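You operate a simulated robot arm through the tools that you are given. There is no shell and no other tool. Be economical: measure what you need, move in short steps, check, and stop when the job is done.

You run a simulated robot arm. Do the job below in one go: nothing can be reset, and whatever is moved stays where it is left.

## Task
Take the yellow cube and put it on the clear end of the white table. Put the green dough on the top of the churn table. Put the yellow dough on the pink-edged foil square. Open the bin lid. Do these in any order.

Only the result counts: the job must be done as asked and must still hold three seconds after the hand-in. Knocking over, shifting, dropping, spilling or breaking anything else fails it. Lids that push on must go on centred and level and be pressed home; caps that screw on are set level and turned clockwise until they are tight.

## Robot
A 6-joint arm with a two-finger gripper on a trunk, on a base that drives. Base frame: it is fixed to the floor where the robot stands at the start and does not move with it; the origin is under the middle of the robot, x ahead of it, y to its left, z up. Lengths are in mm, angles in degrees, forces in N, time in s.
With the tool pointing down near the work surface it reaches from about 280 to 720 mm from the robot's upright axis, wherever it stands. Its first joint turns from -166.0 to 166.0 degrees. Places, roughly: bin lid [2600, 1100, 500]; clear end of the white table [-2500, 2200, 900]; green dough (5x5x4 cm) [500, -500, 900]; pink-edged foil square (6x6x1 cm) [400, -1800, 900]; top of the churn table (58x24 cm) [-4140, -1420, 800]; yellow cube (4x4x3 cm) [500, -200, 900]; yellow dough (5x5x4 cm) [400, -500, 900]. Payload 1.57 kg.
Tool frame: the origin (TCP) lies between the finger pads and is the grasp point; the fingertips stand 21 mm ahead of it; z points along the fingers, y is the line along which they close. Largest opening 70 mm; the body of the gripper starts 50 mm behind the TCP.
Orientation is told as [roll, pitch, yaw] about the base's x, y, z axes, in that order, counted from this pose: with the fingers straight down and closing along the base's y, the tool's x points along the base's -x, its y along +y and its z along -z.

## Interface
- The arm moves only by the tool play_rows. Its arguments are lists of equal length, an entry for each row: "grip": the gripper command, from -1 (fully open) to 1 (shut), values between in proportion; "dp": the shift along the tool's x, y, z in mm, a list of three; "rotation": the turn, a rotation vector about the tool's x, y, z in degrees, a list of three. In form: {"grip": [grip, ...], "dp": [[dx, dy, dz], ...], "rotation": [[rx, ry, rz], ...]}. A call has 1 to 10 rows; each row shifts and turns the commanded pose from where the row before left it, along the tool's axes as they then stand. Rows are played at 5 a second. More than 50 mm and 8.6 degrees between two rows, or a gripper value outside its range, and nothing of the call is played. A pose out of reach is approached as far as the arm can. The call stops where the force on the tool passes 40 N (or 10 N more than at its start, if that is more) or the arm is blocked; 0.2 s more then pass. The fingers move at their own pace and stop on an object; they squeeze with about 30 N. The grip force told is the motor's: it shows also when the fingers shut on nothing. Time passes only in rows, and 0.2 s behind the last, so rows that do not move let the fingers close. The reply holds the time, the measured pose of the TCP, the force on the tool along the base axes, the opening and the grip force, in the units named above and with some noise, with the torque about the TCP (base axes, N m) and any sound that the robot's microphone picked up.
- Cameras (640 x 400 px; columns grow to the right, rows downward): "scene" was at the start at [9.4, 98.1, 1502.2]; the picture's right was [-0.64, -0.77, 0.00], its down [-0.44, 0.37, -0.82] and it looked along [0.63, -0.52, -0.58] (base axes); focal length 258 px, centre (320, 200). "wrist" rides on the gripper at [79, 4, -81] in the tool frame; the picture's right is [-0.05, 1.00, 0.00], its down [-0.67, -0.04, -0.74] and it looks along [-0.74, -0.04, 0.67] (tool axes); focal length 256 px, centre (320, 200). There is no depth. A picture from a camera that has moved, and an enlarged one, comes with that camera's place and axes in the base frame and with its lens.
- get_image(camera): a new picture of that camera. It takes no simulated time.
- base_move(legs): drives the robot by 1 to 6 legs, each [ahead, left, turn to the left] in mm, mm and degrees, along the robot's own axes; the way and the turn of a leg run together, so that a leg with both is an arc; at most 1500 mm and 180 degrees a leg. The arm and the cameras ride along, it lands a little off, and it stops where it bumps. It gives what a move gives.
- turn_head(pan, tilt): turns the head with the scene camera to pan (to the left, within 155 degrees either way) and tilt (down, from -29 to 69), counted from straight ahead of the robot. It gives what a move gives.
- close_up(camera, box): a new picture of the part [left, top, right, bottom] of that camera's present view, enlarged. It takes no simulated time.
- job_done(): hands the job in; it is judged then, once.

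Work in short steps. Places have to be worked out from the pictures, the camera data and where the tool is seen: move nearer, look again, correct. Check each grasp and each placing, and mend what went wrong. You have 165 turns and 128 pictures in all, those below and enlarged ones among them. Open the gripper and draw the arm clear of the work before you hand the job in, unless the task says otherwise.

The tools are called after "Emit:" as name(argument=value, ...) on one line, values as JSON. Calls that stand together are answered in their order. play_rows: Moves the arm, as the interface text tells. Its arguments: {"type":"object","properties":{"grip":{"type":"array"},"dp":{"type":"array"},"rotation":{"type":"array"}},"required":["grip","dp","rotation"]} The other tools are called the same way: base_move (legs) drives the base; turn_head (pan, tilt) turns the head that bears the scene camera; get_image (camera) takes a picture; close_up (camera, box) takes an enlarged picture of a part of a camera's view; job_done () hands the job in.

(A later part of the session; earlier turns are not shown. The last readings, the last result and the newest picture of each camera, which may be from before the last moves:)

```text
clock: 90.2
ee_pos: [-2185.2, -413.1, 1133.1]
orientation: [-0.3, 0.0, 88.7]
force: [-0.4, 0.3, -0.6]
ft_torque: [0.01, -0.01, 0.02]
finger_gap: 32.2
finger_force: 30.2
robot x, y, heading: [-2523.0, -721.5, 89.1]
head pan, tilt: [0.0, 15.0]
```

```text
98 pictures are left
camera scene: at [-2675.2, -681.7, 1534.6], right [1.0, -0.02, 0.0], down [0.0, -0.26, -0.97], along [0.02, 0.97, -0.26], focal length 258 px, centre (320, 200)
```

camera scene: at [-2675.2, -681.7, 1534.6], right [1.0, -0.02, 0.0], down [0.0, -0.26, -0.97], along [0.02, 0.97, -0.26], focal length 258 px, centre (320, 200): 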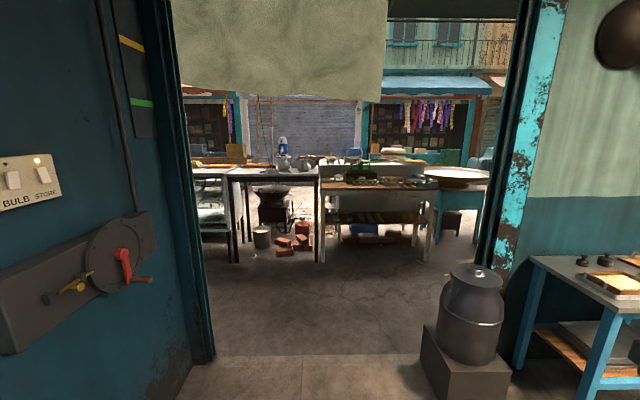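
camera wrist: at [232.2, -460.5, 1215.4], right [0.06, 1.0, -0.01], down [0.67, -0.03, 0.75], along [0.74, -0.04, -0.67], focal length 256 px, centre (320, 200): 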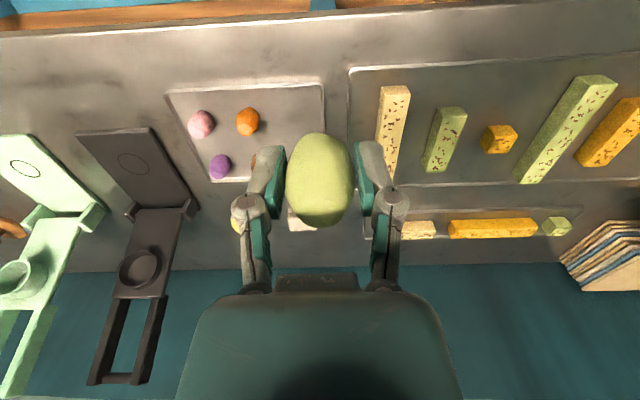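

The doorway is clear for 1.4 m around x≈-2700. I shift slightly left and drive out into the lane.

Emit:
base_move(legs=[[1000, 200, 0.9], [950, 0, 0]])

Emit:
turn_head(pan=110, tilt=15)

Emit:
get_image(camera="scene")

Emit:
turn_head(pan=30, tilt=20)

Emit:
get_image(camera="scene")

Emit:
turn_head(pan=-60, tilt=15)

Emit:
get_image(camera="scene")

```text
clock: 100.0
ee_pos: [-2383.0, 1541.7, 1133.8]
orientation: [-0.3, 0.0, 89.7]
force: [0.0, -0.8, -0.6]
ft_torque: [0.0, -0.01, -0.03]
finger_gap: 32.1
finger_force: 29.8
robot x, y, heading: [-2715.5, 1228.1, 90.1]
head pan, tilt: [0.0, 15.0]
```

```text
clock: 101.9
ee_pos: [-2381.6, 1542.1, 1133.2]
orientation: [-0.3, 0.0, 89.7]
force: [0.2, 0.4, -0.8]
ft_torque: [-0.01, -0.02, 0.02]
finger_gap: 32.0
finger_force: 29.5
robot x, y, heading: [-2717.8, 1227.3, 90.0]
head pan, tilt: [110.0, 15.0]
```

```text
97 pictures are left
camera scene: at [-2955.2, 1138.8, 1534.7], right [-0.34, 0.94, 0.0], down [0.24, 0.09, -0.97], along [-0.91, -0.33, -0.26], focal length 258 px, centre (320, 200)
```

scene: 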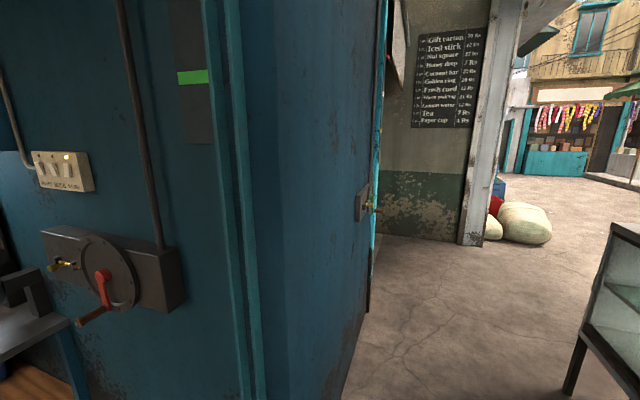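

```text
clock: 103.4
ee_pos: [-2383.7, 1542.5, 1134.2]
orientation: [-0.3, 0.0, 89.7]
force: [-0.1, -0.3, -1.1]
ft_torque: [0.02, 0.01, 0.02]
finger_gap: 32.1
finger_force: 30.3
robot x, y, heading: [-2717.0, 1228.4, 90.1]
head pan, tilt: [30.0, 20.0]
```

```text
96 pictures are left
camera scene: at [-2914.1, 1251.4, 1526.5], right [0.87, 0.5, 0.0], down [0.17, -0.3, -0.94], along [-0.47, 0.81, -0.34], focal length 258 px, centre (320, 200)
```

scene: 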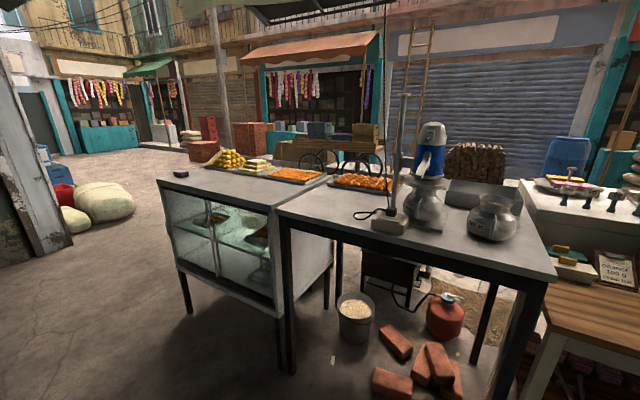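

```text
clock: 105.0
ee_pos: [-2382.1, 1542.9, 1134.0]
orientation: [-0.3, 0.1, 89.7]
force: [-0.4, 0.1, -0.2]
ft_torque: [-0.02, -0.02, 0.0]
finger_gap: 31.8
finger_force: 29.6
robot x, y, heading: [-2715.7, 1228.3, 90.1]
head pan, tilt: [-60.0, 15.0]
```

```text
95 pictures are left
camera scene: at [-2786.6, 1217.7, 1534.6], right [0.5, -0.87, 0.0], down [-0.22, -0.13, -0.97], along [0.84, 0.48, -0.26], focal length 258 px, centre (320, 200)
```

scene: 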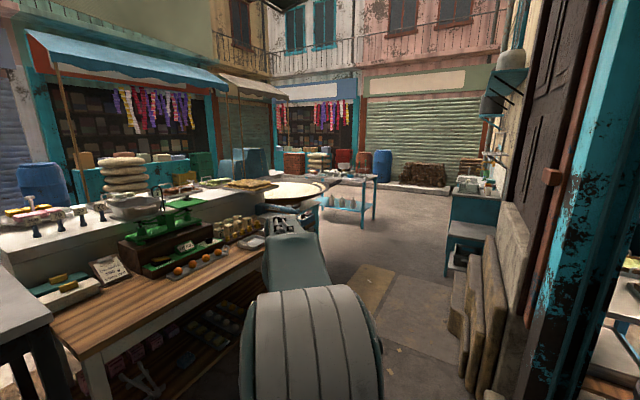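

Outside is a lane; the blue wall runs along y≈850 to x≈-4930, with an opening beyond. I turn to face -x and drive along the lane.

Emit:
base_move(legs=[[0, 0, 90], [1300, 0, 0], [1000, 0, 0]])

Emit:
turn_head(pan=60, tilt=15)

Emit:
get_image(camera="scene")

```text
clock: 120.2
ee_pos: [-5331.2, 1561.5, 1133.2]
orientation: [-0.3, -0.1, 179.7]
force: [0.5, 0.0, -0.2]
ft_torque: [0.0, -0.01, 0.02]
finger_gap: 32.0
finger_force: 30.0
robot x, y, heading: [-5013.5, 1227.6, -180.2]
head pan, tilt: [-60.0, 15.0]
```

```text
clock: 122.2
ee_pos: [-5330.0, 1561.8, 1135.2]
orientation: [-0.4, 0.0, 179.7]
force: [0.3, 0.0, -0.6]
ft_torque: [-0.03, 0.0, -0.01]
finger_gap: 31.9
finger_force: 30.3
robot x, y, heading: [-5018.4, 1229.6, -179.8]
head pan, tilt: [60.0, 15.0]
```

```text
94 pictures are left
camera scene: at [-5003.9, 995.6, 1534.6], right [-0.87, 0.5, 0.0], down [0.13, 0.22, -0.97], along [-0.48, -0.84, -0.26], focal length 258 px, centre (320, 200)
```

scene: 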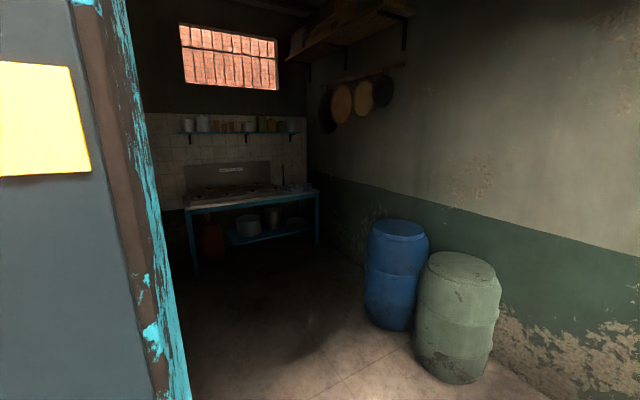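

Behind the wall is a second room with an entry between x≈-5010 and -6100. I enter it.

Emit:
base_move(legs=[[520, 0, 0], [0, 0, 90], [1300, 0, 0]])

Emit:
turn_head(pan=50, tilt=20)

Emit:
get_image(camera="scene")

Emit:
turn_head(pan=0, tilt=20)

Emit:
get_image(camera="scene")

```text
clock: 135.2
ee_pos: [-5883.9, -389.0, 1133.1]
orientation: [-0.3, 0.0, -90.6]
force: [0.4, -1.3, 0.8]
ft_torque: [0.0, 0.0, 0.01]
finger_gap: 31.9
finger_force: 29.6
robot x, y, heading: [-5553.4, -76.5, -90.3]
head pan, tilt: [60.0, 15.0]
```

```text
clock: 135.9
ee_pos: [-5884.2, -390.2, 1133.8]
orientation: [-0.4, 0.0, -90.7]
force: [-0.9, -0.9, -0.4]
ft_torque: [0.01, 0.0, -0.02]
finger_gap: 31.8
finger_force: 30.1
robot x, y, heading: [-5549.4, -77.3, -90.0]
head pan, tilt: [50.0, 20.0]
```

```text
93 pictures are left
camera scene: at [-5323.6, -79.4, 1526.5], right [-0.65, -0.76, 0.0], down [-0.26, 0.22, -0.94], along [0.72, -0.61, -0.34], focal length 258 px, centre (320, 200)
```

scene: 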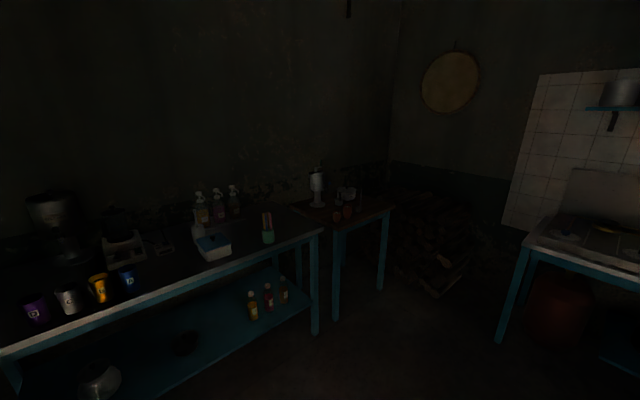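

```text
clock: 137.1
ee_pos: [-5884.6, -390.0, 1132.7]
orientation: [-0.3, 0.0, -90.6]
force: [1.0, 0.0, 0.0]
ft_torque: [0.01, 0.0, 0.02]
finger_gap: 32.0
finger_force: 29.9
robot x, y, heading: [-5547.4, -79.7, -90.4]
head pan, tilt: [0.0, 20.0]
```

```text
92 pictures are left
camera scene: at [-5395.1, -112.4, 1526.4], right [-1.0, 0.0, 0.0], down [0.0, 0.34, -0.94], along [0.0, -0.94, -0.34], focal length 258 px, centre (320, 200)
```

scene: 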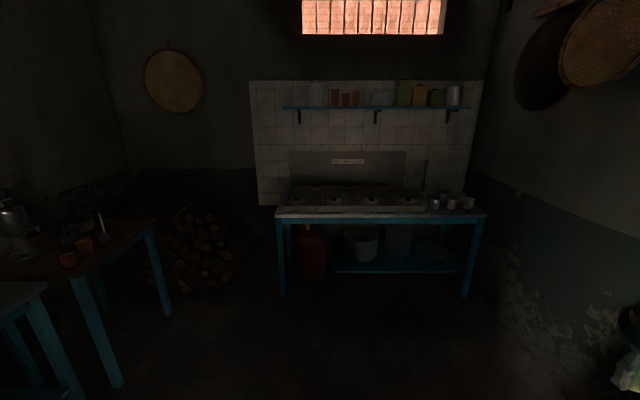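

The churn table is the small wooden one in the left corner (front edge x≈-4230, y -1180…-1700). I drive on, turn to face it, and look.

Emit:
base_move(legs=[[900, 0, 0], [0, 0, 90], [650, -320, 0]])

Emit:
turn_head(pan=0, tilt=40)

Emit:
get_image(camera="scene")

Emit:
get_image(camera="wrist")

```text
clock: 149.3
ee_pos: [-4591.3, -1641.8, 1133.4]
orientation: [-0.3, 0.0, -0.7]
force: [0.9, 0.6, 0.0]
ft_torque: [0.03, 0.04, -0.01]
finger_gap: 31.9
finger_force: 30.2
robot x, y, heading: [-4902.1, -1310.1, -0.5]
head pan, tilt: [0.0, 20.0]
```

```text
clock: 150.1
ee_pos: [-4591.0, -1642.1, 1133.5]
orientation: [-0.3, 0.0, -0.6]
force: [0.5, -0.1, 0.7]
ft_torque: [-0.01, 0.0, 0.02]
finger_gap: 31.8
finger_force: 29.9
robot x, y, heading: [-4909.7, -1309.0, -0.2]
head pan, tilt: [0.0, 40.0]
```

```text
91 pictures are left
camera scene: at [-4875.6, -1154.4, 1495.1], right [0.0, -1.0, 0.0], down [-0.64, 0.0, -0.77], along [0.77, 0.0, -0.64], focal length 258 px, centre (320, 200)
```

scene: 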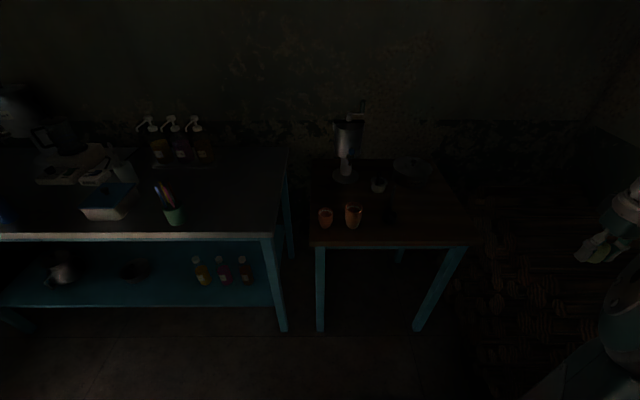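

```text
90 pictures are left
camera wrist: at [-4670.8, -1637.2, 1215.4], right [0.06, 1.0, 0.0], down [0.67, -0.04, 0.75], along [0.74, -0.05, -0.67], focal length 256 px, centre (320, 200)
```

wrist: 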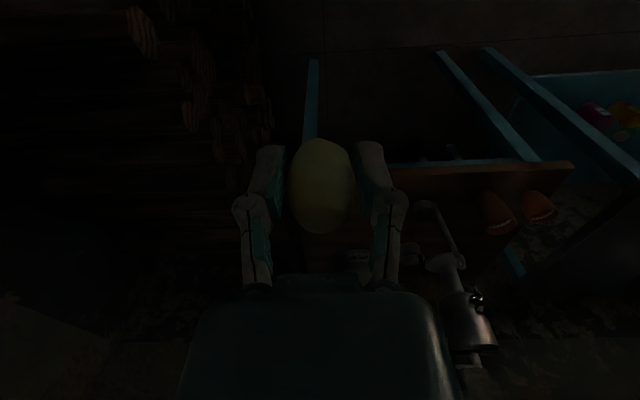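

I enlarge the churn table top to see the free area.

Emit:
close_up(camera="scene", box=[290, 100, 490, 260])

```text
2.50 times, centred on (390, 180) of scene
camera zoom: at [-4875.6, -1154.4, 1495.1], right [0.0, -1.0, 0.0], down [-0.64, 0.0, -0.77], along [0.77, 0.0, -0.64], focal length 645 px, centre (145, 250)
```

zoom: 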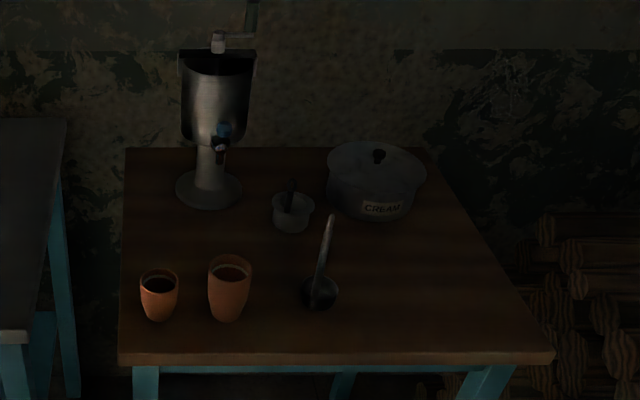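

Free area is the right front of the table; target ≈[-4150,-1580], top z≈800. I drive 230 mm ahead.

Emit:
base_move(legs=[[230, 0, 0.3]])

Emit:
play_rows(grip=[0.3, 0.3, 0.3, 0.3, 0.3], dp=[[-30, 12, 30], [-30, 12, 30], [-20, 12, 30], [0, 12, 30], [0, 12, 30]], rotation=[[0, 0, 0], [0, 0, 0], [0, 0, 0], [0, 0, 0], [0, 0, 0]])

Emit:
get_image(camera="wrist")

Emit:
get_image(camera="scene")

```text
clock: 151.8
ee_pos: [-4358.2, -1639.7, 1133.6]
orientation: [-0.3, 0.0, -0.3]
force: [-0.1, 0.7, 0.0]
ft_torque: [-0.02, -0.02, -0.01]
finger_gap: 31.9
finger_force: 30.4
robot x, y, heading: [-4674.9, -1308.5, 0.3]
head pan, tilt: [0.0, 40.0]
```

```text
clock: 153.1
ee_pos: [-4279.1, -1581.8, 982.7]
orientation: [-0.4, -0.2, -0.3]
force: [-0.6, -0.8, 0.4]
ft_torque: [0.02, -0.02, -0.03]
finger_gap: 32.1
finger_force: 30.1
robot x, y, heading: [-4672.7, -1308.1, 0.1]
head pan, tilt: [0.0, 40.0]
```

```text
88 pictures are left
camera wrist: at [-4358.2, -1577.1, 1065.1], right [0.06, 1.0, -0.01], down [0.67, -0.03, 0.75], along [0.74, -0.05, -0.67], focal length 256 px, centre (320, 200)
```

wrist: 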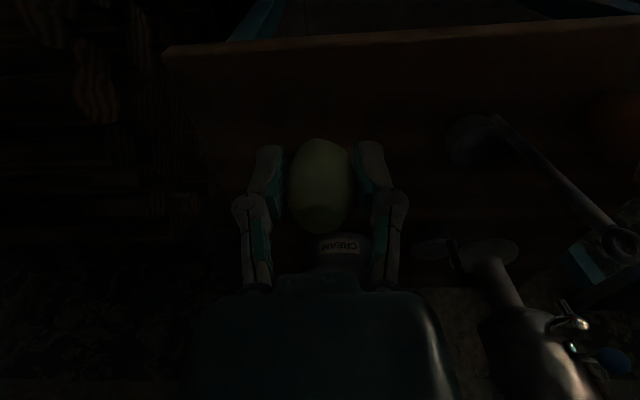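

```text
87 pictures are left
camera scene: at [-4645.9, -1154.2, 1495.0], right [0.0, -1.0, 0.0], down [-0.64, 0.0, -0.77], along [0.77, 0.0, -0.64], focal length 258 px, centre (320, 200)
```

scene: 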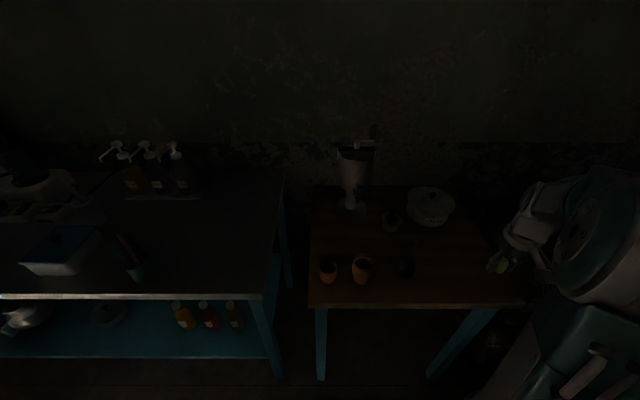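

Table front edge at x≈-4277, ladle at y≈-1416, cream pot beyond x≈-4000. I target [-4175,-1595] and approach to z≈880.

Emit:
play_rows(grip=[0.3, 0.3, 0.3, 0.3, 0.3], dp=[[-35, -4, 0], [-35, -5, 10], [-34, -4, 25], [0, 0, 35], [0, 0, 30]], rotation=[[0, 0, 0], [0, 0, 0], [0, 0, 0], [0, 0, 0], [0, 0, 0]])

Emit:
get_image(camera="wrist")

Emit:
close_up(camera="scene", box=[300, 150, 560, 330])

```text
clock: 154.2
ee_pos: [-4174.9, -1596.2, 883.4]
orientation: [-0.3, 0.1, -0.2]
force: [-0.1, -0.9, 0.3]
ft_torque: [-0.01, -0.02, 0.03]
finger_gap: 31.6
finger_force: 30.3
robot x, y, heading: [-4669.3, -1306.2, 0.3]
head pan, tilt: [0.0, 40.0]
```

```text
86 pictures are left
camera wrist: at [-4253.7, -1591.3, 965.6], right [0.06, 1.0, 0.0], down [0.67, -0.03, 0.75], along [0.74, -0.05, -0.67], focal length 256 px, centre (320, 200)
```

wrist: 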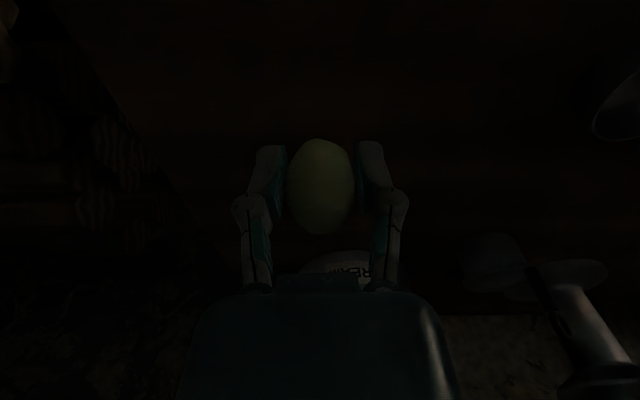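

```text
2.22 times, centred on (430, 240) of scene
camera zoom: at [-4645.3, -1154.8, 1495.0], right [0.0, -1.0, 0.0], down [-0.64, 0.0, -0.77], along [0.77, 0.0, -0.64], focal length 573 px, centre (76, 111)
```

zoom: 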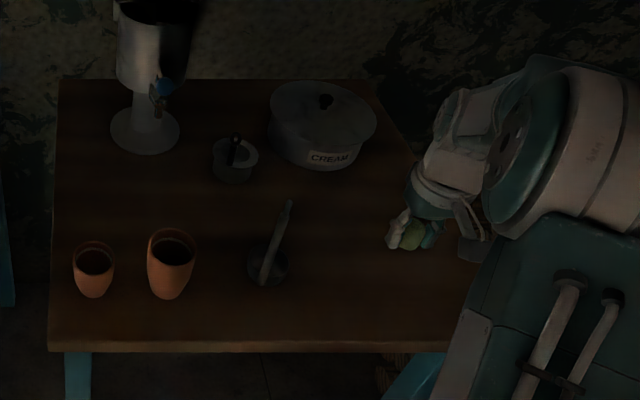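

Area is clear. I creep down 4 mm per row, watching for contact.

Emit:
play_rows(grip=[0.3, 0.3, 0.3, 0.3, 0.3, 0.3, 0.3, 0.3, 0.3], dp=[[0, 0, 8], [0, 0, 6], [0, 0, 6], [0, 0, 6], [0, 0, 5], [0, 0, 5], [0, 0, 5], [0, 0, 5], [0, 0, 0]], rotation=[[0, 0, 0], [0, 0, 0], [0, 0, 0], [0, 0, 0], [0, 0, 0], [0, 0, 0], [0, 0, 0], [0, 0, 0], [0, 0, 0]])

```text
clock: 156.2
ee_pos: [-4174.8, -1596.2, 837.8]
orientation: [-0.4, 0.1, -0.2]
force: [0.5, -0.7, -0.2]
ft_torque: [0.02, 0.0, -0.02]
finger_gap: 31.7
finger_force: 30.1
robot x, y, heading: [-4670.3, -1310.4, 0.2]
head pan, tilt: [0.0, 40.0]
```

No contact at 838; I creep on with 2 mm rows.

Emit:
play_rows(grip=[0.3, 0.3, 0.3, 0.3, 0.3, 0.3, 0.3], dp=[[0, 0, 2], [0, 0, 2], [0, 0, 2], [0, 0, 2], [0, 0, 2], [0, 0, 2], [0, 0, 0]], rotation=[[0, 0, 0], [0, 0, 0], [0, 0, 0], [0, 0, 0], [0, 0, 0], [0, 0, 0], [0, 0, 0]])

```text
clock: 157.8
ee_pos: [-4174.9, -1596.8, 825.5]
orientation: [-0.3, 0.0, -0.2]
force: [-0.5, -1.1, 0.2]
ft_torque: [-0.03, 0.02, 0.02]
finger_gap: 31.7
finger_force: 30.1
robot x, y, heading: [-4674.3, -1305.5, 0.0]
head pan, tilt: [0.0, 40.0]
```

Emit:
play_rows(grip=[0.3, 0.3, 0.3, 0.3, 0.3, 0.3, 0.3], dp=[[0, 0, 2], [0, 0, 2], [0, 0, 2], [0, 0, 2], [0, 0, 2], [0, 0, 2], [0, 0, 0]], rotation=[[0, 0, 0], [0, 0, 0], [0, 0, 0], [0, 0, 0], [0, 0, 0], [0, 0, 0], [0, 0, 0]])

```text
clock: 159.1
ee_pos: [-4172.6, -1596.3, 819.4]
orientation: [-0.5, -0.4, -0.2]
force: [-6.0, 3.6, 14.3]
ft_torque: [0.22, 0.11, 0.05]
finger_gap: 31.9
finger_force: 30.2
robot x, y, heading: [-4671.4, -1307.0, 0.0]
head pan, tilt: [0.0, 40.0]
stopped in row 6: the force on the tool passed its limit at 44 N (the readings are from after the stop); the commanded pose is now the measured one
```

Contact at z≈819.5. I raise ~1 mm, release slowly and rise.

Emit:
play_rows(grip=[0.3, 0.1, -0.2, -0.5, -0.6, -0.6, -0.6, -0.6], dp=[[0, 0, -1], [0, 0, 0], [0, 0, 0], [0, 0, 0], [0, 0, -10], [0, 0, -35], [0, 0, -45], [0, 0, -45]], rotation=[[0, 0, 0], [0, 0, 0], [0, 0, 0], [0, 0, 0], [0, 0, 0], [0, 0, 0], [0, 0, 0], [0, 0, 0]])

Emit:
play_rows(grip=[-0.6, -0.6, -0.6, -0.6, -0.6, -0.6], dp=[[0, 0, -45], [10, 0, -45], [30, 0, -38], [40, 0, -25], [40, -10, -20], [40, -10, 0]], rotation=[[0, 0, 0], [0, 0, 0], [0, 0, 0], [0, 0, 0], [0, 0, 0], [0, 0, 0]])

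Emit:
close_up(camera="scene", box=[300, 150, 560, 330])

Emit:
get_image(camera="wrist")

```text
clock: 160.9
ee_pos: [-4172.9, -1594.9, 955.3]
orientation: [-0.3, -0.3, -0.2]
force: [0.9, 0.3, -0.2]
ft_torque: [-0.02, 0.01, 0.03]
finger_gap: 56.0
finger_force: 0.0
robot x, y, heading: [-4674.3, -1313.3, 0.0]
head pan, tilt: [0.0, 40.0]
```

```text
clock: 162.3
ee_pos: [-4336.3, -1613.5, 1126.4]
orientation: [-0.5, -0.4, -0.2]
force: [0.0, 0.1, 0.0]
ft_torque: [0.0, 0.03, -0.03]
finger_gap: 56.1
finger_force: 0.0
robot x, y, heading: [-4675.4, -1307.1, 0.1]
head pan, tilt: [0.0, 40.0]
```

```text
2.22 times, centred on (430, 240) of scene
camera zoom: at [-4646.3, -1154.2, 1495.0], right [0.0, -1.0, 0.0], down [-0.64, 0.0, -0.77], along [0.77, 0.0, -0.64], focal length 573 px, centre (76, 111)
```

zoom: 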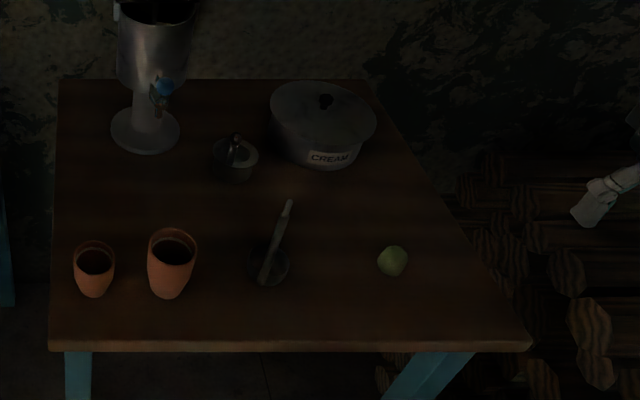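

```text
83 pictures are left
camera wrist: at [-4416.6, -1607.8, 1208.3], right [0.06, 1.0, -0.01], down [0.66, -0.03, 0.75], along [0.75, -0.05, -0.66], focal length 256 px, centre (320, 200)
```

wrist: 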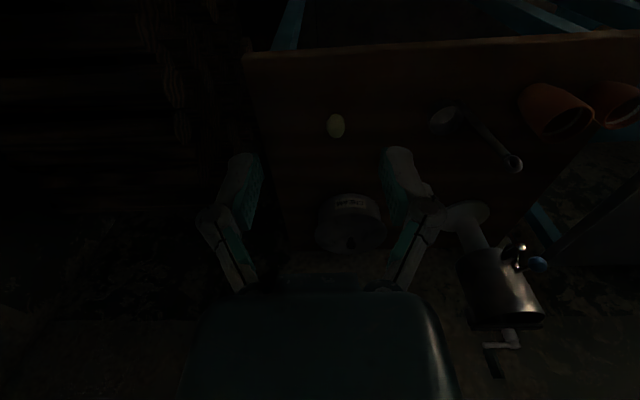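

The green dough rests on the churn table. I bring the arm in front of the robot for driving, then go back out of this room.

Emit:
play_rows(grip=[-0.6, -0.6, -0.6, -0.6, -0.6, -0.6], dp=[[20, 40, -5], [0, 44, 0], [0, 44, 0], [0, 44, 0], [0, 44, 0], [0, 44, 0]], rotation=[[0, 0, 0], [0, 0, 0], [0, 0, 0], [0, 0, 0], [0, 0, 0], [0, 0, 0]])

Emit:
base_move(legs=[[-900, 330, 0], [0, 0, 90], [1200, 0, 0], [1050, 0, 0], [0, 0, -90]])

```text
clock: 163.7
ee_pos: [-4354.1, -1353.0, 1129.6]
orientation: [-0.5, -0.4, -0.2]
force: [-0.2, 0.8, 0.3]
ft_torque: [-0.02, -0.02, -0.01]
finger_gap: 56.3
finger_force: 0.1
robot x, y, heading: [-4672.1, -1307.4, -0.0]
head pan, tilt: [0.0, 40.0]
```

```text
clock: 186.9
ee_pos: [-5262.5, 1209.1, 1129.6]
orientation: [-0.6, -0.4, 0.3]
force: [-1.4, 0.0, -0.5]
ft_torque: [0.04, 0.01, -0.01]
finger_gap: 56.1
finger_force: 0.0
robot x, y, heading: [-5582.6, 1249.6, 0.7]
head pan, tilt: [0.0, 40.0]
```

In the lane again. I go back along it and into the first room.

Emit:
base_move(legs=[[1430, 0, -0.7], [1430, 0, 0], [0, 0, -90], [1000, 0, 0], [800, 0, 0], [0, 0, 90]])

```text
clock: 217.1
ee_pos: [-2405.5, -578.9, 1128.8]
orientation: [-0.5, -0.3, 0.2]
force: [-0.3, -0.6, 0.1]
ft_torque: [-0.01, 0.03, -0.03]
finger_gap: 55.9
finger_force: 0.1
robot x, y, heading: [-2726.5, -536.4, 0.9]
head pan, tilt: [0.0, 40.0]
```

Now back to the counter for the yellow cube.

Emit:
base_move(legs=[[1350, 120, -0.9], [1330, 200, 0]])

Emit:
get_image(camera="wrist")

```text
clock: 230.2
ee_pos: [280.4, -293.3, 1129.7]
orientation: [-0.5, -0.4, -1.2]
force: [-0.2, 0.4, -0.2]
ft_torque: [0.01, 0.06, 0.0]
finger_gap: 55.8
finger_force: 0.0
robot x, y, heading: [-36.3, -243.5, -0.9]
head pan, tilt: [0.0, 40.0]
```

```text
82 pictures are left
camera wrist: at [202.2, -286.2, 1211.1], right [0.08, 1.0, -0.01], down [0.66, -0.04, 0.75], along [0.75, -0.06, -0.66], focal length 256 px, centre (320, 200)
```

wrist: 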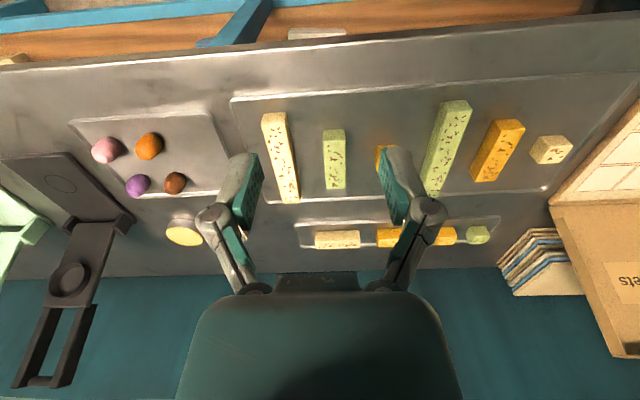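

The cube (partly hidden by a finger) is near [470,-200]. I move the hand over there.

Emit:
play_rows(grip=[-0.6, -0.6, -0.6, -0.6], dp=[[-30, 25, 15], [-30, 25, 15], [-30, 25, 15], [-20, 18, 20]], rotation=[[0, 0, -1.2], [-0.5, 0.4, 0], [0, 0, 0], [0, 0, 0]])

Emit:
get_image(camera="wrist")

```text
clock: 231.2
ee_pos: [394.2, -200.9, 1064.1]
orientation: [-0.1, 0.1, -0.1]
force: [-0.7, 0.0, -0.4]
ft_torque: [-0.03, -0.01, -0.01]
finger_gap: 56.2
finger_force: 0.1
robot x, y, heading: [-38.0, -244.7, -1.1]
head pan, tilt: [0.0, 40.0]
```

```text
81 pictures are left
camera wrist: at [314.5, -195.8, 1146.1], right [0.06, 1.0, 0.0], down [0.67, -0.04, 0.74], along [0.74, -0.04, -0.67], focal length 256 px, centre (320, 200)
```

wrist: 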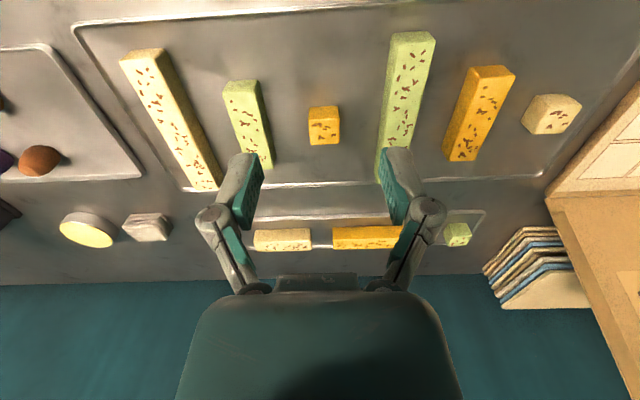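

Cube at ≈[478,-199], aligned with y. I go above it at z≈970.

Emit:
play_rows(grip=[-0.6, -0.6, -0.6], dp=[[-30, 1, 30], [-30, 0, 32], [-24, 0, 32]], rotation=[[0, 0, 0], [0, 0, 0], [0, 0, 0]])

Emit:
get_image(camera="wrist")

```text
clock: 232.0
ee_pos: [477.8, -199.6, 970.2]
orientation: [0.0, 0.0, 0.0]
force: [-0.2, 0.3, 0.7]
ft_torque: [0.02, -0.02, -0.02]
finger_gap: 55.7
finger_force: 0.1
robot x, y, heading: [-34.8, -240.5, -1.1]
head pan, tilt: [0.0, 40.0]
```

```text
80 pictures are left
camera wrist: at [398.1, -195.2, 1051.4], right [0.06, 1.0, 0.0], down [0.67, -0.04, 0.74], along [0.74, -0.04, -0.67], focal length 256 px, centre (320, 200)
```

wrist: 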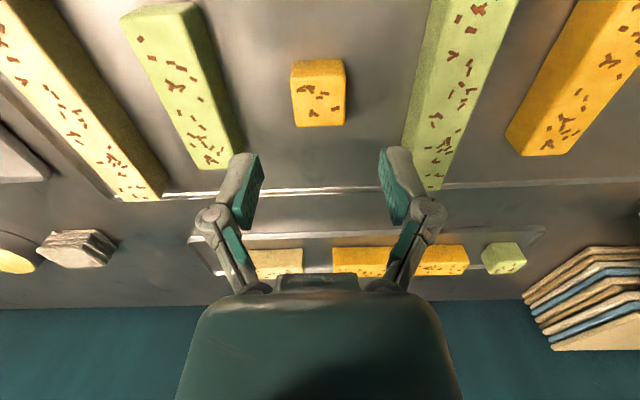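

Centred. Descend to z≈888 and grip.

Emit:
play_rows(grip=[-0.6, -0.6, -0.6, -0.6, 0.4, 0.4, 0.4], dp=[[0, 0, 40], [0, 0, 25], [0, 0, 12], [0, 0, 5], [0, 0, 0], [0, 0, 0], [0, 0, 0]], rotation=[[0, 0, 0], [0, 0, 0], [0, 0, 0], [0, 0, 0], [0, 0, 0], [0, 0, 0], [0, 0, 0]])

```text
clock: 233.6
ee_pos: [476.8, -201.3, 887.6]
orientation: [0.0, 0.0, -0.1]
force: [-1.5, -0.6, 10.2]
ft_torque: [0.02, 0.05, 0.0]
finger_gap: 34.0
finger_force: 30.1
robot x, y, heading: [-41.1, -242.0, -1.1]
head pan, tilt: [0.0, 40.0]
```

Cube held (34 mm). I lift and draw back.

Emit:
play_rows(grip=[0.4, 0.4, 0.4, 0.4, 0.4, 0.4, 0.4, 0.4, 0.4], dp=[[0, 0, -20], [0, 0, -45], [0, 0, -45], [0, 0, -45], [20, 0, -40], [40, -10, -25], [40, -10, -15], [40, -10, 0], [40, -10, 0]], rotation=[[0, 0, 0], [0, 0, 0], [0, 0, 0], [0, 0, 0], [0, 0, 0], [0, 0, 0], [0, 0, 0], [0, 0, 0], [0, 0, 0]])

Emit:
get_image(camera="wrist")

```text
clock: 235.6
ee_pos: [295.4, -240.6, 1123.6]
orientation: [0.0, 0.1, -0.2]
force: [0.7, -0.1, -1.1]
ft_torque: [-0.04, 0.04, 0.0]
finger_gap: 33.9
finger_force: 30.1
robot x, y, heading: [-32.4, -241.1, -0.9]
head pan, tilt: [0.0, 40.0]
```

```text
79 pictures are left
camera wrist: at [216.7, -235.6, 1204.8], right [0.06, 1.0, 0.0], down [0.67, -0.04, 0.74], along [0.74, -0.04, -0.67], focal length 256 px, centre (320, 200)
```

wrist: 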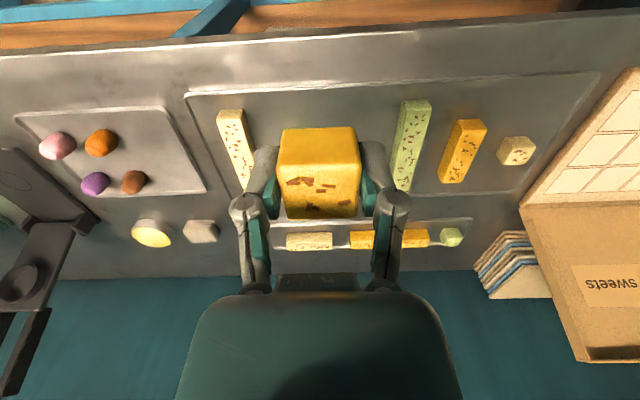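

I drive back out to the lane with the cube.

Emit:
base_move(legs=[[-1350, -100, 0.9], [-1280, -200, 0], [0, 0, 90], [900, 0, 0], [600, 0, 0]])

Emit:
turn_head(pan=-15, tilt=20)

Emit:
get_image(camera="scene")

```text
clock: 259.7
ee_pos: [-2674.5, 1306.2, 1122.4]
orientation: [0.0, 0.1, 90.8]
force: [0.0, 0.4, -0.6]
ft_torque: [0.04, 0.0, 0.04]
finger_gap: 34.1
finger_force: 30.3
robot x, y, heading: [-2664.3, 974.8, 89.9]
head pan, tilt: [0.0, 40.0]
```

```text
clock: 260.5
ee_pos: [-2674.4, 1307.6, 1123.0]
orientation: [0.0, 0.1, 90.8]
force: [-0.2, -0.1, -0.4]
ft_torque: [0.01, 0.0, 0.0]
finger_gap: 33.9
finger_force: 30.4
robot x, y, heading: [-2667.0, 970.3, 90.0]
head pan, tilt: [-15.0, 20.0]
```

```text
78 pictures are left
camera scene: at [-2796.6, 1005.2, 1526.2], right [0.97, -0.26, 0.0], down [-0.09, -0.33, -0.94], along [0.24, 0.91, -0.34], focal length 258 px, centre (320, 200)
```

scene: 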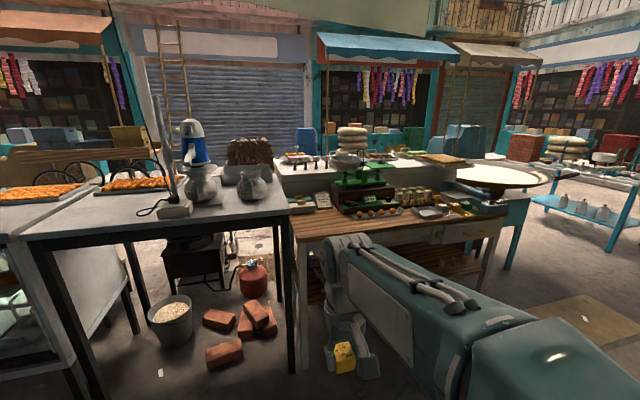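

Cube is still held. The point [-2500,2200] falls at the left end of the wood-topped, white-framed stall table. I go closer and look.

Emit:
base_move(legs=[[350, -200, 0]])

Emit:
turn_head(pan=5, tilt=35)

Emit:
get_image(camera="scene")

Emit:
get_image(camera="wrist")

```text
clock: 263.1
ee_pos: [-2475.3, 1655.8, 1123.0]
orientation: [-0.1, 0.0, 90.7]
force: [-0.4, 0.1, 0.5]
ft_torque: [0.0, 0.01, -0.01]
finger_gap: 33.8
finger_force: 29.8
robot x, y, heading: [-2466.2, 1320.3, 89.9]
head pan, tilt: [-15.0, 20.0]
```

```text
clock: 263.9
ee_pos: [-2472.9, 1656.0, 1123.4]
orientation: [-0.1, 0.1, 90.7]
force: [-0.8, -0.3, -0.1]
ft_torque: [0.0, 0.02, -0.01]
finger_gap: 33.8
finger_force: 30.2
robot x, y, heading: [-2465.1, 1324.6, 89.9]
head pan, tilt: [5.0, 35.0]
```

```text
77 pictures are left
camera scene: at [-2627.6, 1353.4, 1502.4], right [1.0, 0.08, 0.0], down [0.05, -0.57, -0.82], along [-0.07, 0.82, -0.57], focal length 258 px, centre (320, 200)
```

scene: 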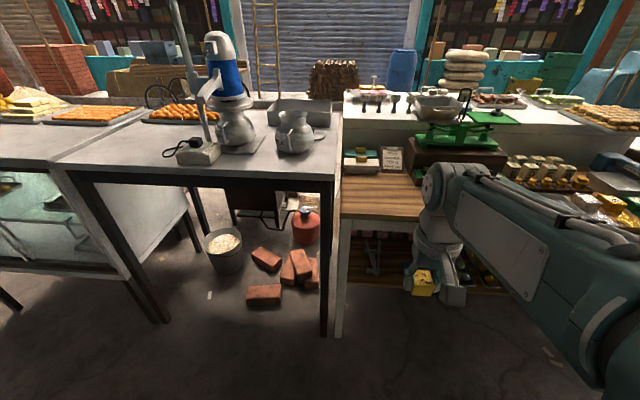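

```text
76 pictures are left
camera wrist: at [-2476.7, 1576.7, 1205.0], right [-1.0, 0.04, 0.0], down [0.03, 0.67, 0.74], along [0.03, 0.74, -0.67], focal length 256 px, centre (320, 200)
```

wrist: 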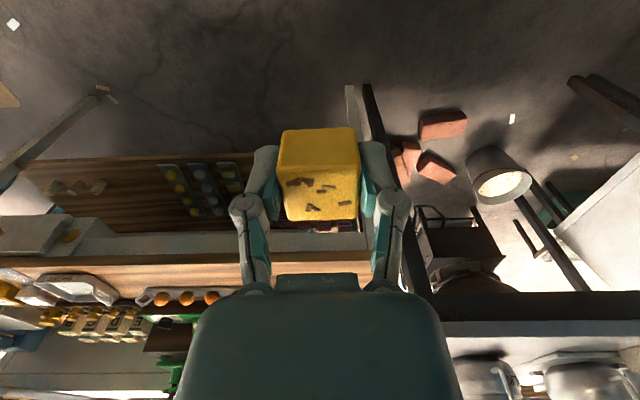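

The wood-topped white table's left end is clear (front-left corner ≈[-2614,2114], z≈895). I drive 330 mm nearer.

Emit:
base_move(legs=[[330, 0, 0]])

Emit:
get_image(camera="wrist")

Emit:
turn_head(pan=-10, tilt=45)

Emit:
get_image(camera="scene")

```text
clock: 266.1
ee_pos: [-2472.3, 1986.1, 1123.9]
orientation: [-0.1, 0.0, 90.8]
force: [-0.6, -0.5, -0.1]
ft_torque: [0.03, -0.02, -0.01]
finger_gap: 33.8
finger_force: 29.4
robot x, y, heading: [-2465.4, 1651.5, 89.7]
head pan, tilt: [5.0, 35.0]
```

```text
75 pictures are left
camera wrist: at [-2476.3, 1906.6, 1205.1], right [-1.0, 0.04, 0.0], down [0.03, 0.67, 0.74], along [0.03, 0.74, -0.67], focal length 256 px, centre (320, 200)
```

wrist: 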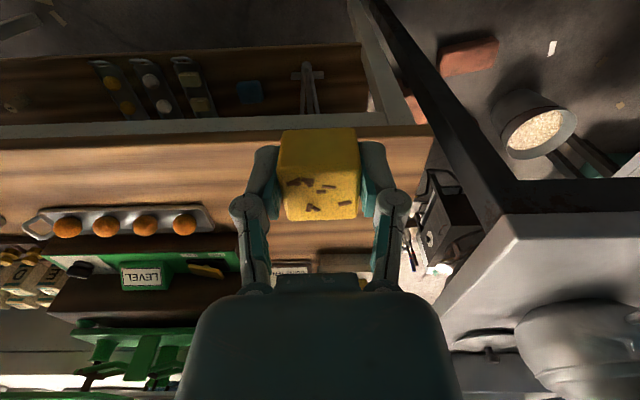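

```text
clock: 266.8
ee_pos: [-2473.5, 1985.8, 1124.1]
orientation: [-0.1, -0.1, 90.8]
force: [0.5, 0.1, -0.8]
ft_torque: [-0.02, -0.02, 0.01]
finger_gap: 34.3
finger_force: 30.4
robot x, y, heading: [-2463.8, 1653.5, 90.0]
head pan, tilt: [-10.0, 45.0]
```

```text
74 pictures are left
camera scene: at [-2605.1, 1675.4, 1487.6], right [0.98, -0.17, 0.0], down [-0.12, -0.7, -0.71], along [0.12, 0.7, -0.71], focal length 258 px, centre (320, 200)
```

scene: 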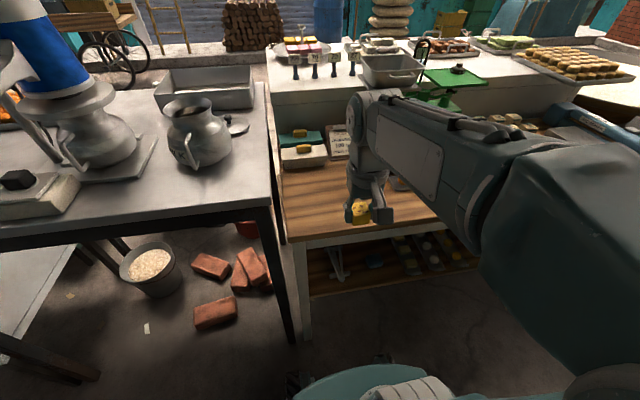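

I move the cube over the clear wooden area toward [-2455,2225], descending to ~z 1000.

Emit:
play_rows(grip=[0.4, 0.4, 0.4, 0.4, 0.4, 0.4], dp=[[-40, -2, 15], [-40, -2, 20], [-40, -2, 22], [-40, -3, 22], [-40, -3, 22], [-38, -3, 22]], rotation=[[0, 0, 0], [0, 0, 0], [0, 0, 0], [0, 0, 0], [0, 0, 0], [0, 0, 0]])

Emit:
get_image(camera="wrist")

Emit:
get_image(camera="scene")

```text
clock: 268.2
ee_pos: [-2461.6, 2223.7, 999.8]
orientation: [0.1, 0.1, 90.7]
force: [-0.6, -0.9, -0.1]
ft_torque: [-0.01, 0.03, -0.01]
finger_gap: 34.0
finger_force: 30.1
robot x, y, heading: [-2465.5, 1650.9, 90.0]
head pan, tilt: [-10.0, 45.0]
```

```text
73 pictures are left
camera wrist: at [-2464.7, 2144.8, 1082.4], right [-1.0, 0.04, 0.0], down [0.03, 0.67, 0.74], along [0.03, 0.74, -0.67], focal length 256 px, centre (320, 200)
```

wrist: 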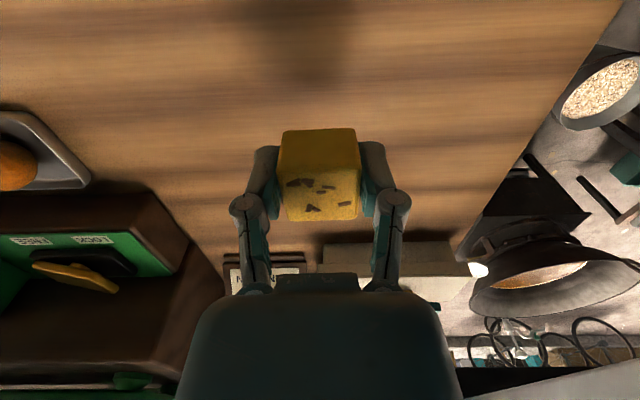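

```text
72 pictures are left
camera scene: at [-2604.9, 1676.9, 1487.6], right [0.98, -0.17, 0.0], down [-0.12, -0.7, -0.71], along [0.12, 0.7, -0.71], focal length 258 px, centre (320, 200)
```

scene: 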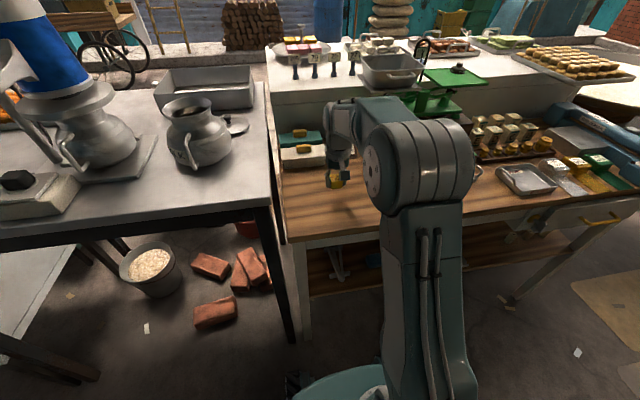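

Clear on all sides. I descend to 940, then creep.

Emit:
play_rows(grip=[0.4, 0.4, 0.4, 0.4, 0.4, 0.4, 0.4], dp=[[0, 0, 30], [0, 0, 25], [0, 0, 6], [0, 0, 4], [0, 0, 4], [0, 0, 3], [0, 0, 0]], rotation=[[0, 0, 0], [0, 0, 0], [0, 0, 0], [0, 0, 0], [0, 0, 0], [0, 0, 0], [0, 0, 0]])

```text
clock: 269.3
ee_pos: [-2461.1, 2225.9, 939.2]
orientation: [0.0, -0.5, 90.8]
force: [-0.3, -7.1, 11.0]
ft_torque: [-0.24, 0.02, -0.01]
finger_gap: 33.8
finger_force: 30.3
robot x, y, heading: [-2464.9, 1652.0, 90.1]
head pan, tilt: [-10.0, 45.0]
stopped in row 5: the force on the tool passed its limit at 45 N (the readings are from after the stop); the commanded pose is now the measured one
```

Contact at z≈939. I take a look before releasing.

Emit:
get_image(camera="wrist")

Emit:
close_up(camera="scene", box=[270, 110, 430, 250])

```text
71 pictures are left
camera wrist: at [-2464.6, 2146.0, 1020.7], right [-1.0, 0.04, 0.0], down [0.03, 0.66, 0.75], along [0.03, 0.75, -0.66], focal length 256 px, centre (320, 200)
```

wrist: 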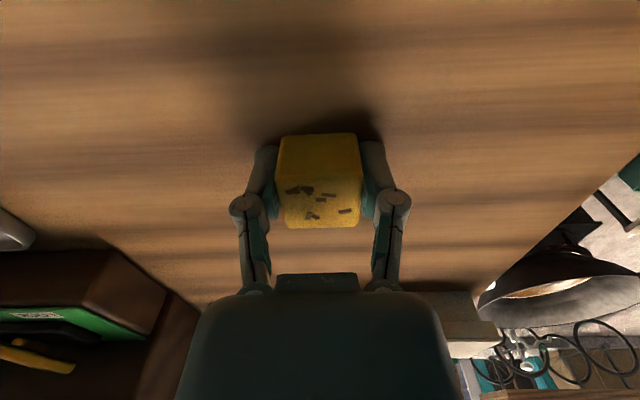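

```text
2.86 times, centred on (350, 180) of scene
camera zoom: at [-2605.2, 1675.4, 1487.6], right [0.98, -0.17, 0.0], down [-0.12, -0.7, -0.71], along [0.12, 0.7, -0.71], focal length 737 px, centre (234, 257)
```

zoom: 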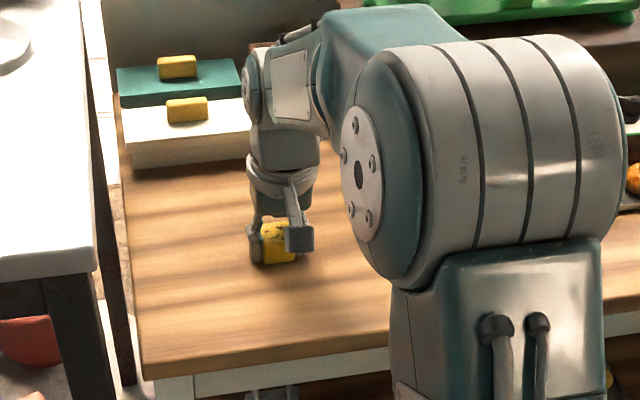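

The cube is on the wood. I release and rise.

Emit:
play_rows(grip=[0.4, 0.2, -0.1, -0.5, -0.6, -0.6, -0.6, -0.6, -0.6], dp=[[0, 0, -0.8], [0, 0, 0], [0, 0, 0], [0, 0, 0], [0, 0, -10], [0, 0, -40], [0, 0, -45], [0, 0, -45], [20, 0, -40]], rotation=[[0, 0, 0], [0, 0, 0], [0, 0, 0], [0, 0, 0], [0, 0, 0], [0, 0, 0], [0, 0, 0], [0, 0, 0], [0, 0, 0]])

Emit:
play_rows(grip=[-0.6, -0.6, -0.6, -0.6, -0.6, -0.6], dp=[[40, 0, -10], [40, 0, 0], [40, 0, 0], [40, 0, 0], [40, 0, 0], [15, 0, 0]], rotation=[[0, 0, 0], [0, 0, 0], [0, 0, 0], [0, 0, 0], [0, 0, 0], [0, 0, 0]])

Emit:
get_image(camera="wrist")

Emit:
get_image(camera="scene")

```text
clock: 271.3
ee_pos: [-2460.8, 2204.5, 1118.8]
orientation: [0.1, -0.4, 90.9]
force: [-0.1, 0.1, -0.9]
ft_torque: [0.01, 0.0, -0.02]
finger_gap: 56.3
finger_force: 0.1
robot x, y, heading: [-2464.8, 1651.2, 90.1]
head pan, tilt: [-10.0, 45.0]
```

```text
clock: 272.7
ee_pos: [-2460.0, 1988.8, 1126.6]
orientation: [0.0, -0.5, 90.9]
force: [-0.1, -0.2, 0.1]
ft_torque: [0.0, -0.03, 0.01]
finger_gap: 56.0
finger_force: 0.0
robot x, y, heading: [-2464.7, 1654.1, 89.9]
head pan, tilt: [-10.0, 45.0]
```

```text
69 pictures are left
camera wrist: at [-2461.8, 1909.6, 1208.4], right [-1.0, 0.04, 0.0], down [0.03, 0.66, 0.75], along [0.03, 0.75, -0.66], focal length 256 px, centre (320, 200)
```

wrist: 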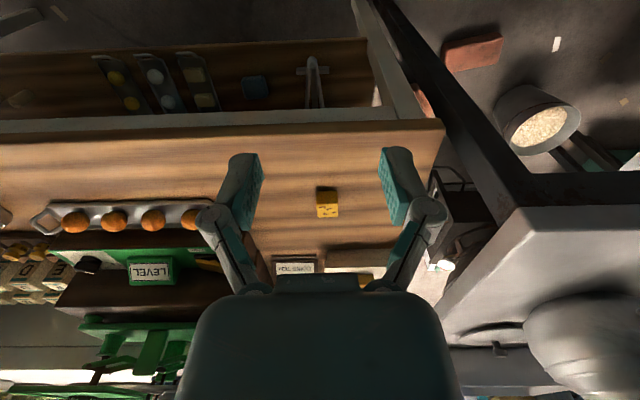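

```text
68 pictures are left
camera scene: at [-2605.0, 1675.4, 1487.6], right [0.98, -0.17, 0.0], down [-0.12, -0.7, -0.71], along [0.12, 0.7, -0.71], focal length 258 px, centre (320, 200)
```

scene: 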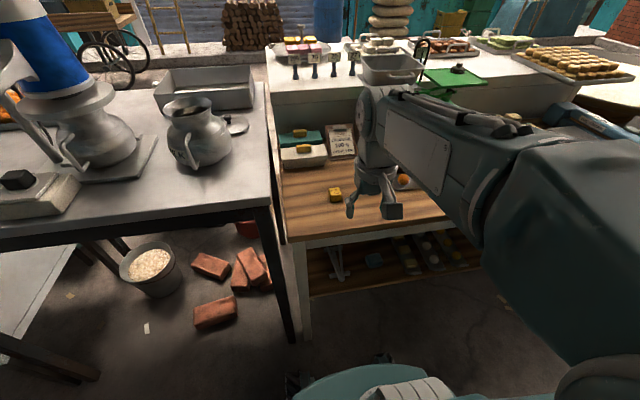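

Cube done. Next the bin lid at [2600,1100]: I back off, turn to face +x and look.

Emit:
base_move(legs=[[-320, 0, 0], [0, 0, -90]])

Emit:
turn_head(pan=0, tilt=15)

Emit:
get_image(camera="scene")

```text
clock: 278.7
ee_pos: [-2129.5, 1328.6, 1126.8]
orientation: [0.0, -0.5, 1.5]
force: [1.0, 0.2, 0.4]
ft_torque: [0.01, -0.04, -0.02]
finger_gap: 56.2
finger_force: 0.1
robot x, y, heading: [-2463.2, 1335.8, 0.8]
head pan, tilt: [-10.0, 45.0]
```

```text
clock: 279.6
ee_pos: [-2129.2, 1329.4, 1128.2]
orientation: [0.0, -0.6, 1.5]
force: [0.8, -0.1, 0.0]
ft_torque: [-0.01, -0.04, -0.01]
finger_gap: 56.0
finger_force: 0.1
robot x, y, heading: [-2463.4, 1330.7, 0.5]
head pan, tilt: [0.0, 15.0]
```

```text
67 pictures are left
camera scene: at [-2431.8, 1487.9, 1534.3], right [0.01, -1.0, 0.0], down [-0.26, 0.0, -0.97], along [0.97, 0.01, -0.26], focal length 258 px, centre (320, 200)
```

scene: 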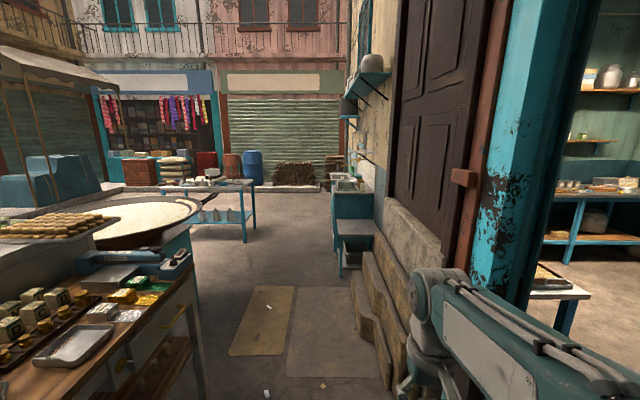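

The way ahead runs at y≈1650 between stall and slabs leaning on the wall. I drive to x≈900 and look for the bin.

Emit:
base_move(legs=[[1000, 350, -0.7], [1400, 0, 0], [900, 0, 0]])

Emit:
turn_head(pan=-15, tilt=20)

Emit:
get_image(camera="scene")

```text
clock: 295.9
ee_pos: [1157.2, 1704.1, 1128.0]
orientation: [0.0, -0.5, 1.7]
force: [-0.1, -0.1, -0.1]
ft_torque: [0.01, 0.02, -0.01]
finger_gap: 55.9
finger_force: 0.1
robot x, y, heading: [822.4, 1706.9, 0.5]
head pan, tilt: [0.0, 15.0]
```

```text
clock: 296.7
ee_pos: [1159.3, 1702.3, 1127.6]
orientation: [0.1, -0.6, 1.6]
force: [-0.4, -0.1, 0.4]
ft_torque: [0.0, -0.02, -0.01]
finger_gap: 55.7
finger_force: 0.0
robot x, y, heading: [821.1, 1705.0, 0.7]
head pan, tilt: [-15.0, 20.0]
```

```text
66 pictures are left
camera scene: at [851.3, 1837.3, 1526.3], right [-0.25, -0.97, 0.0], down [-0.33, 0.08, -0.94], along [0.91, -0.23, -0.34], focal length 258 px, centre (320, 200)
```

scene: 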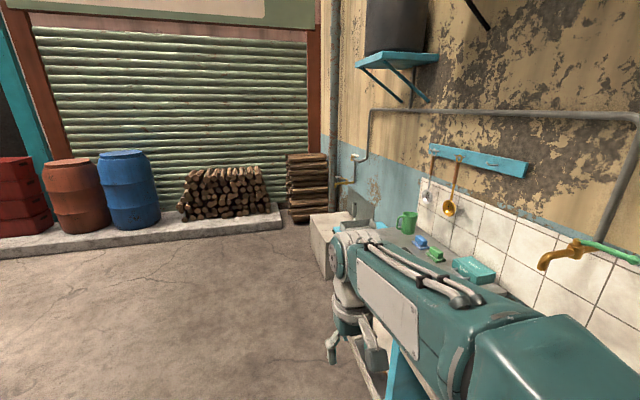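

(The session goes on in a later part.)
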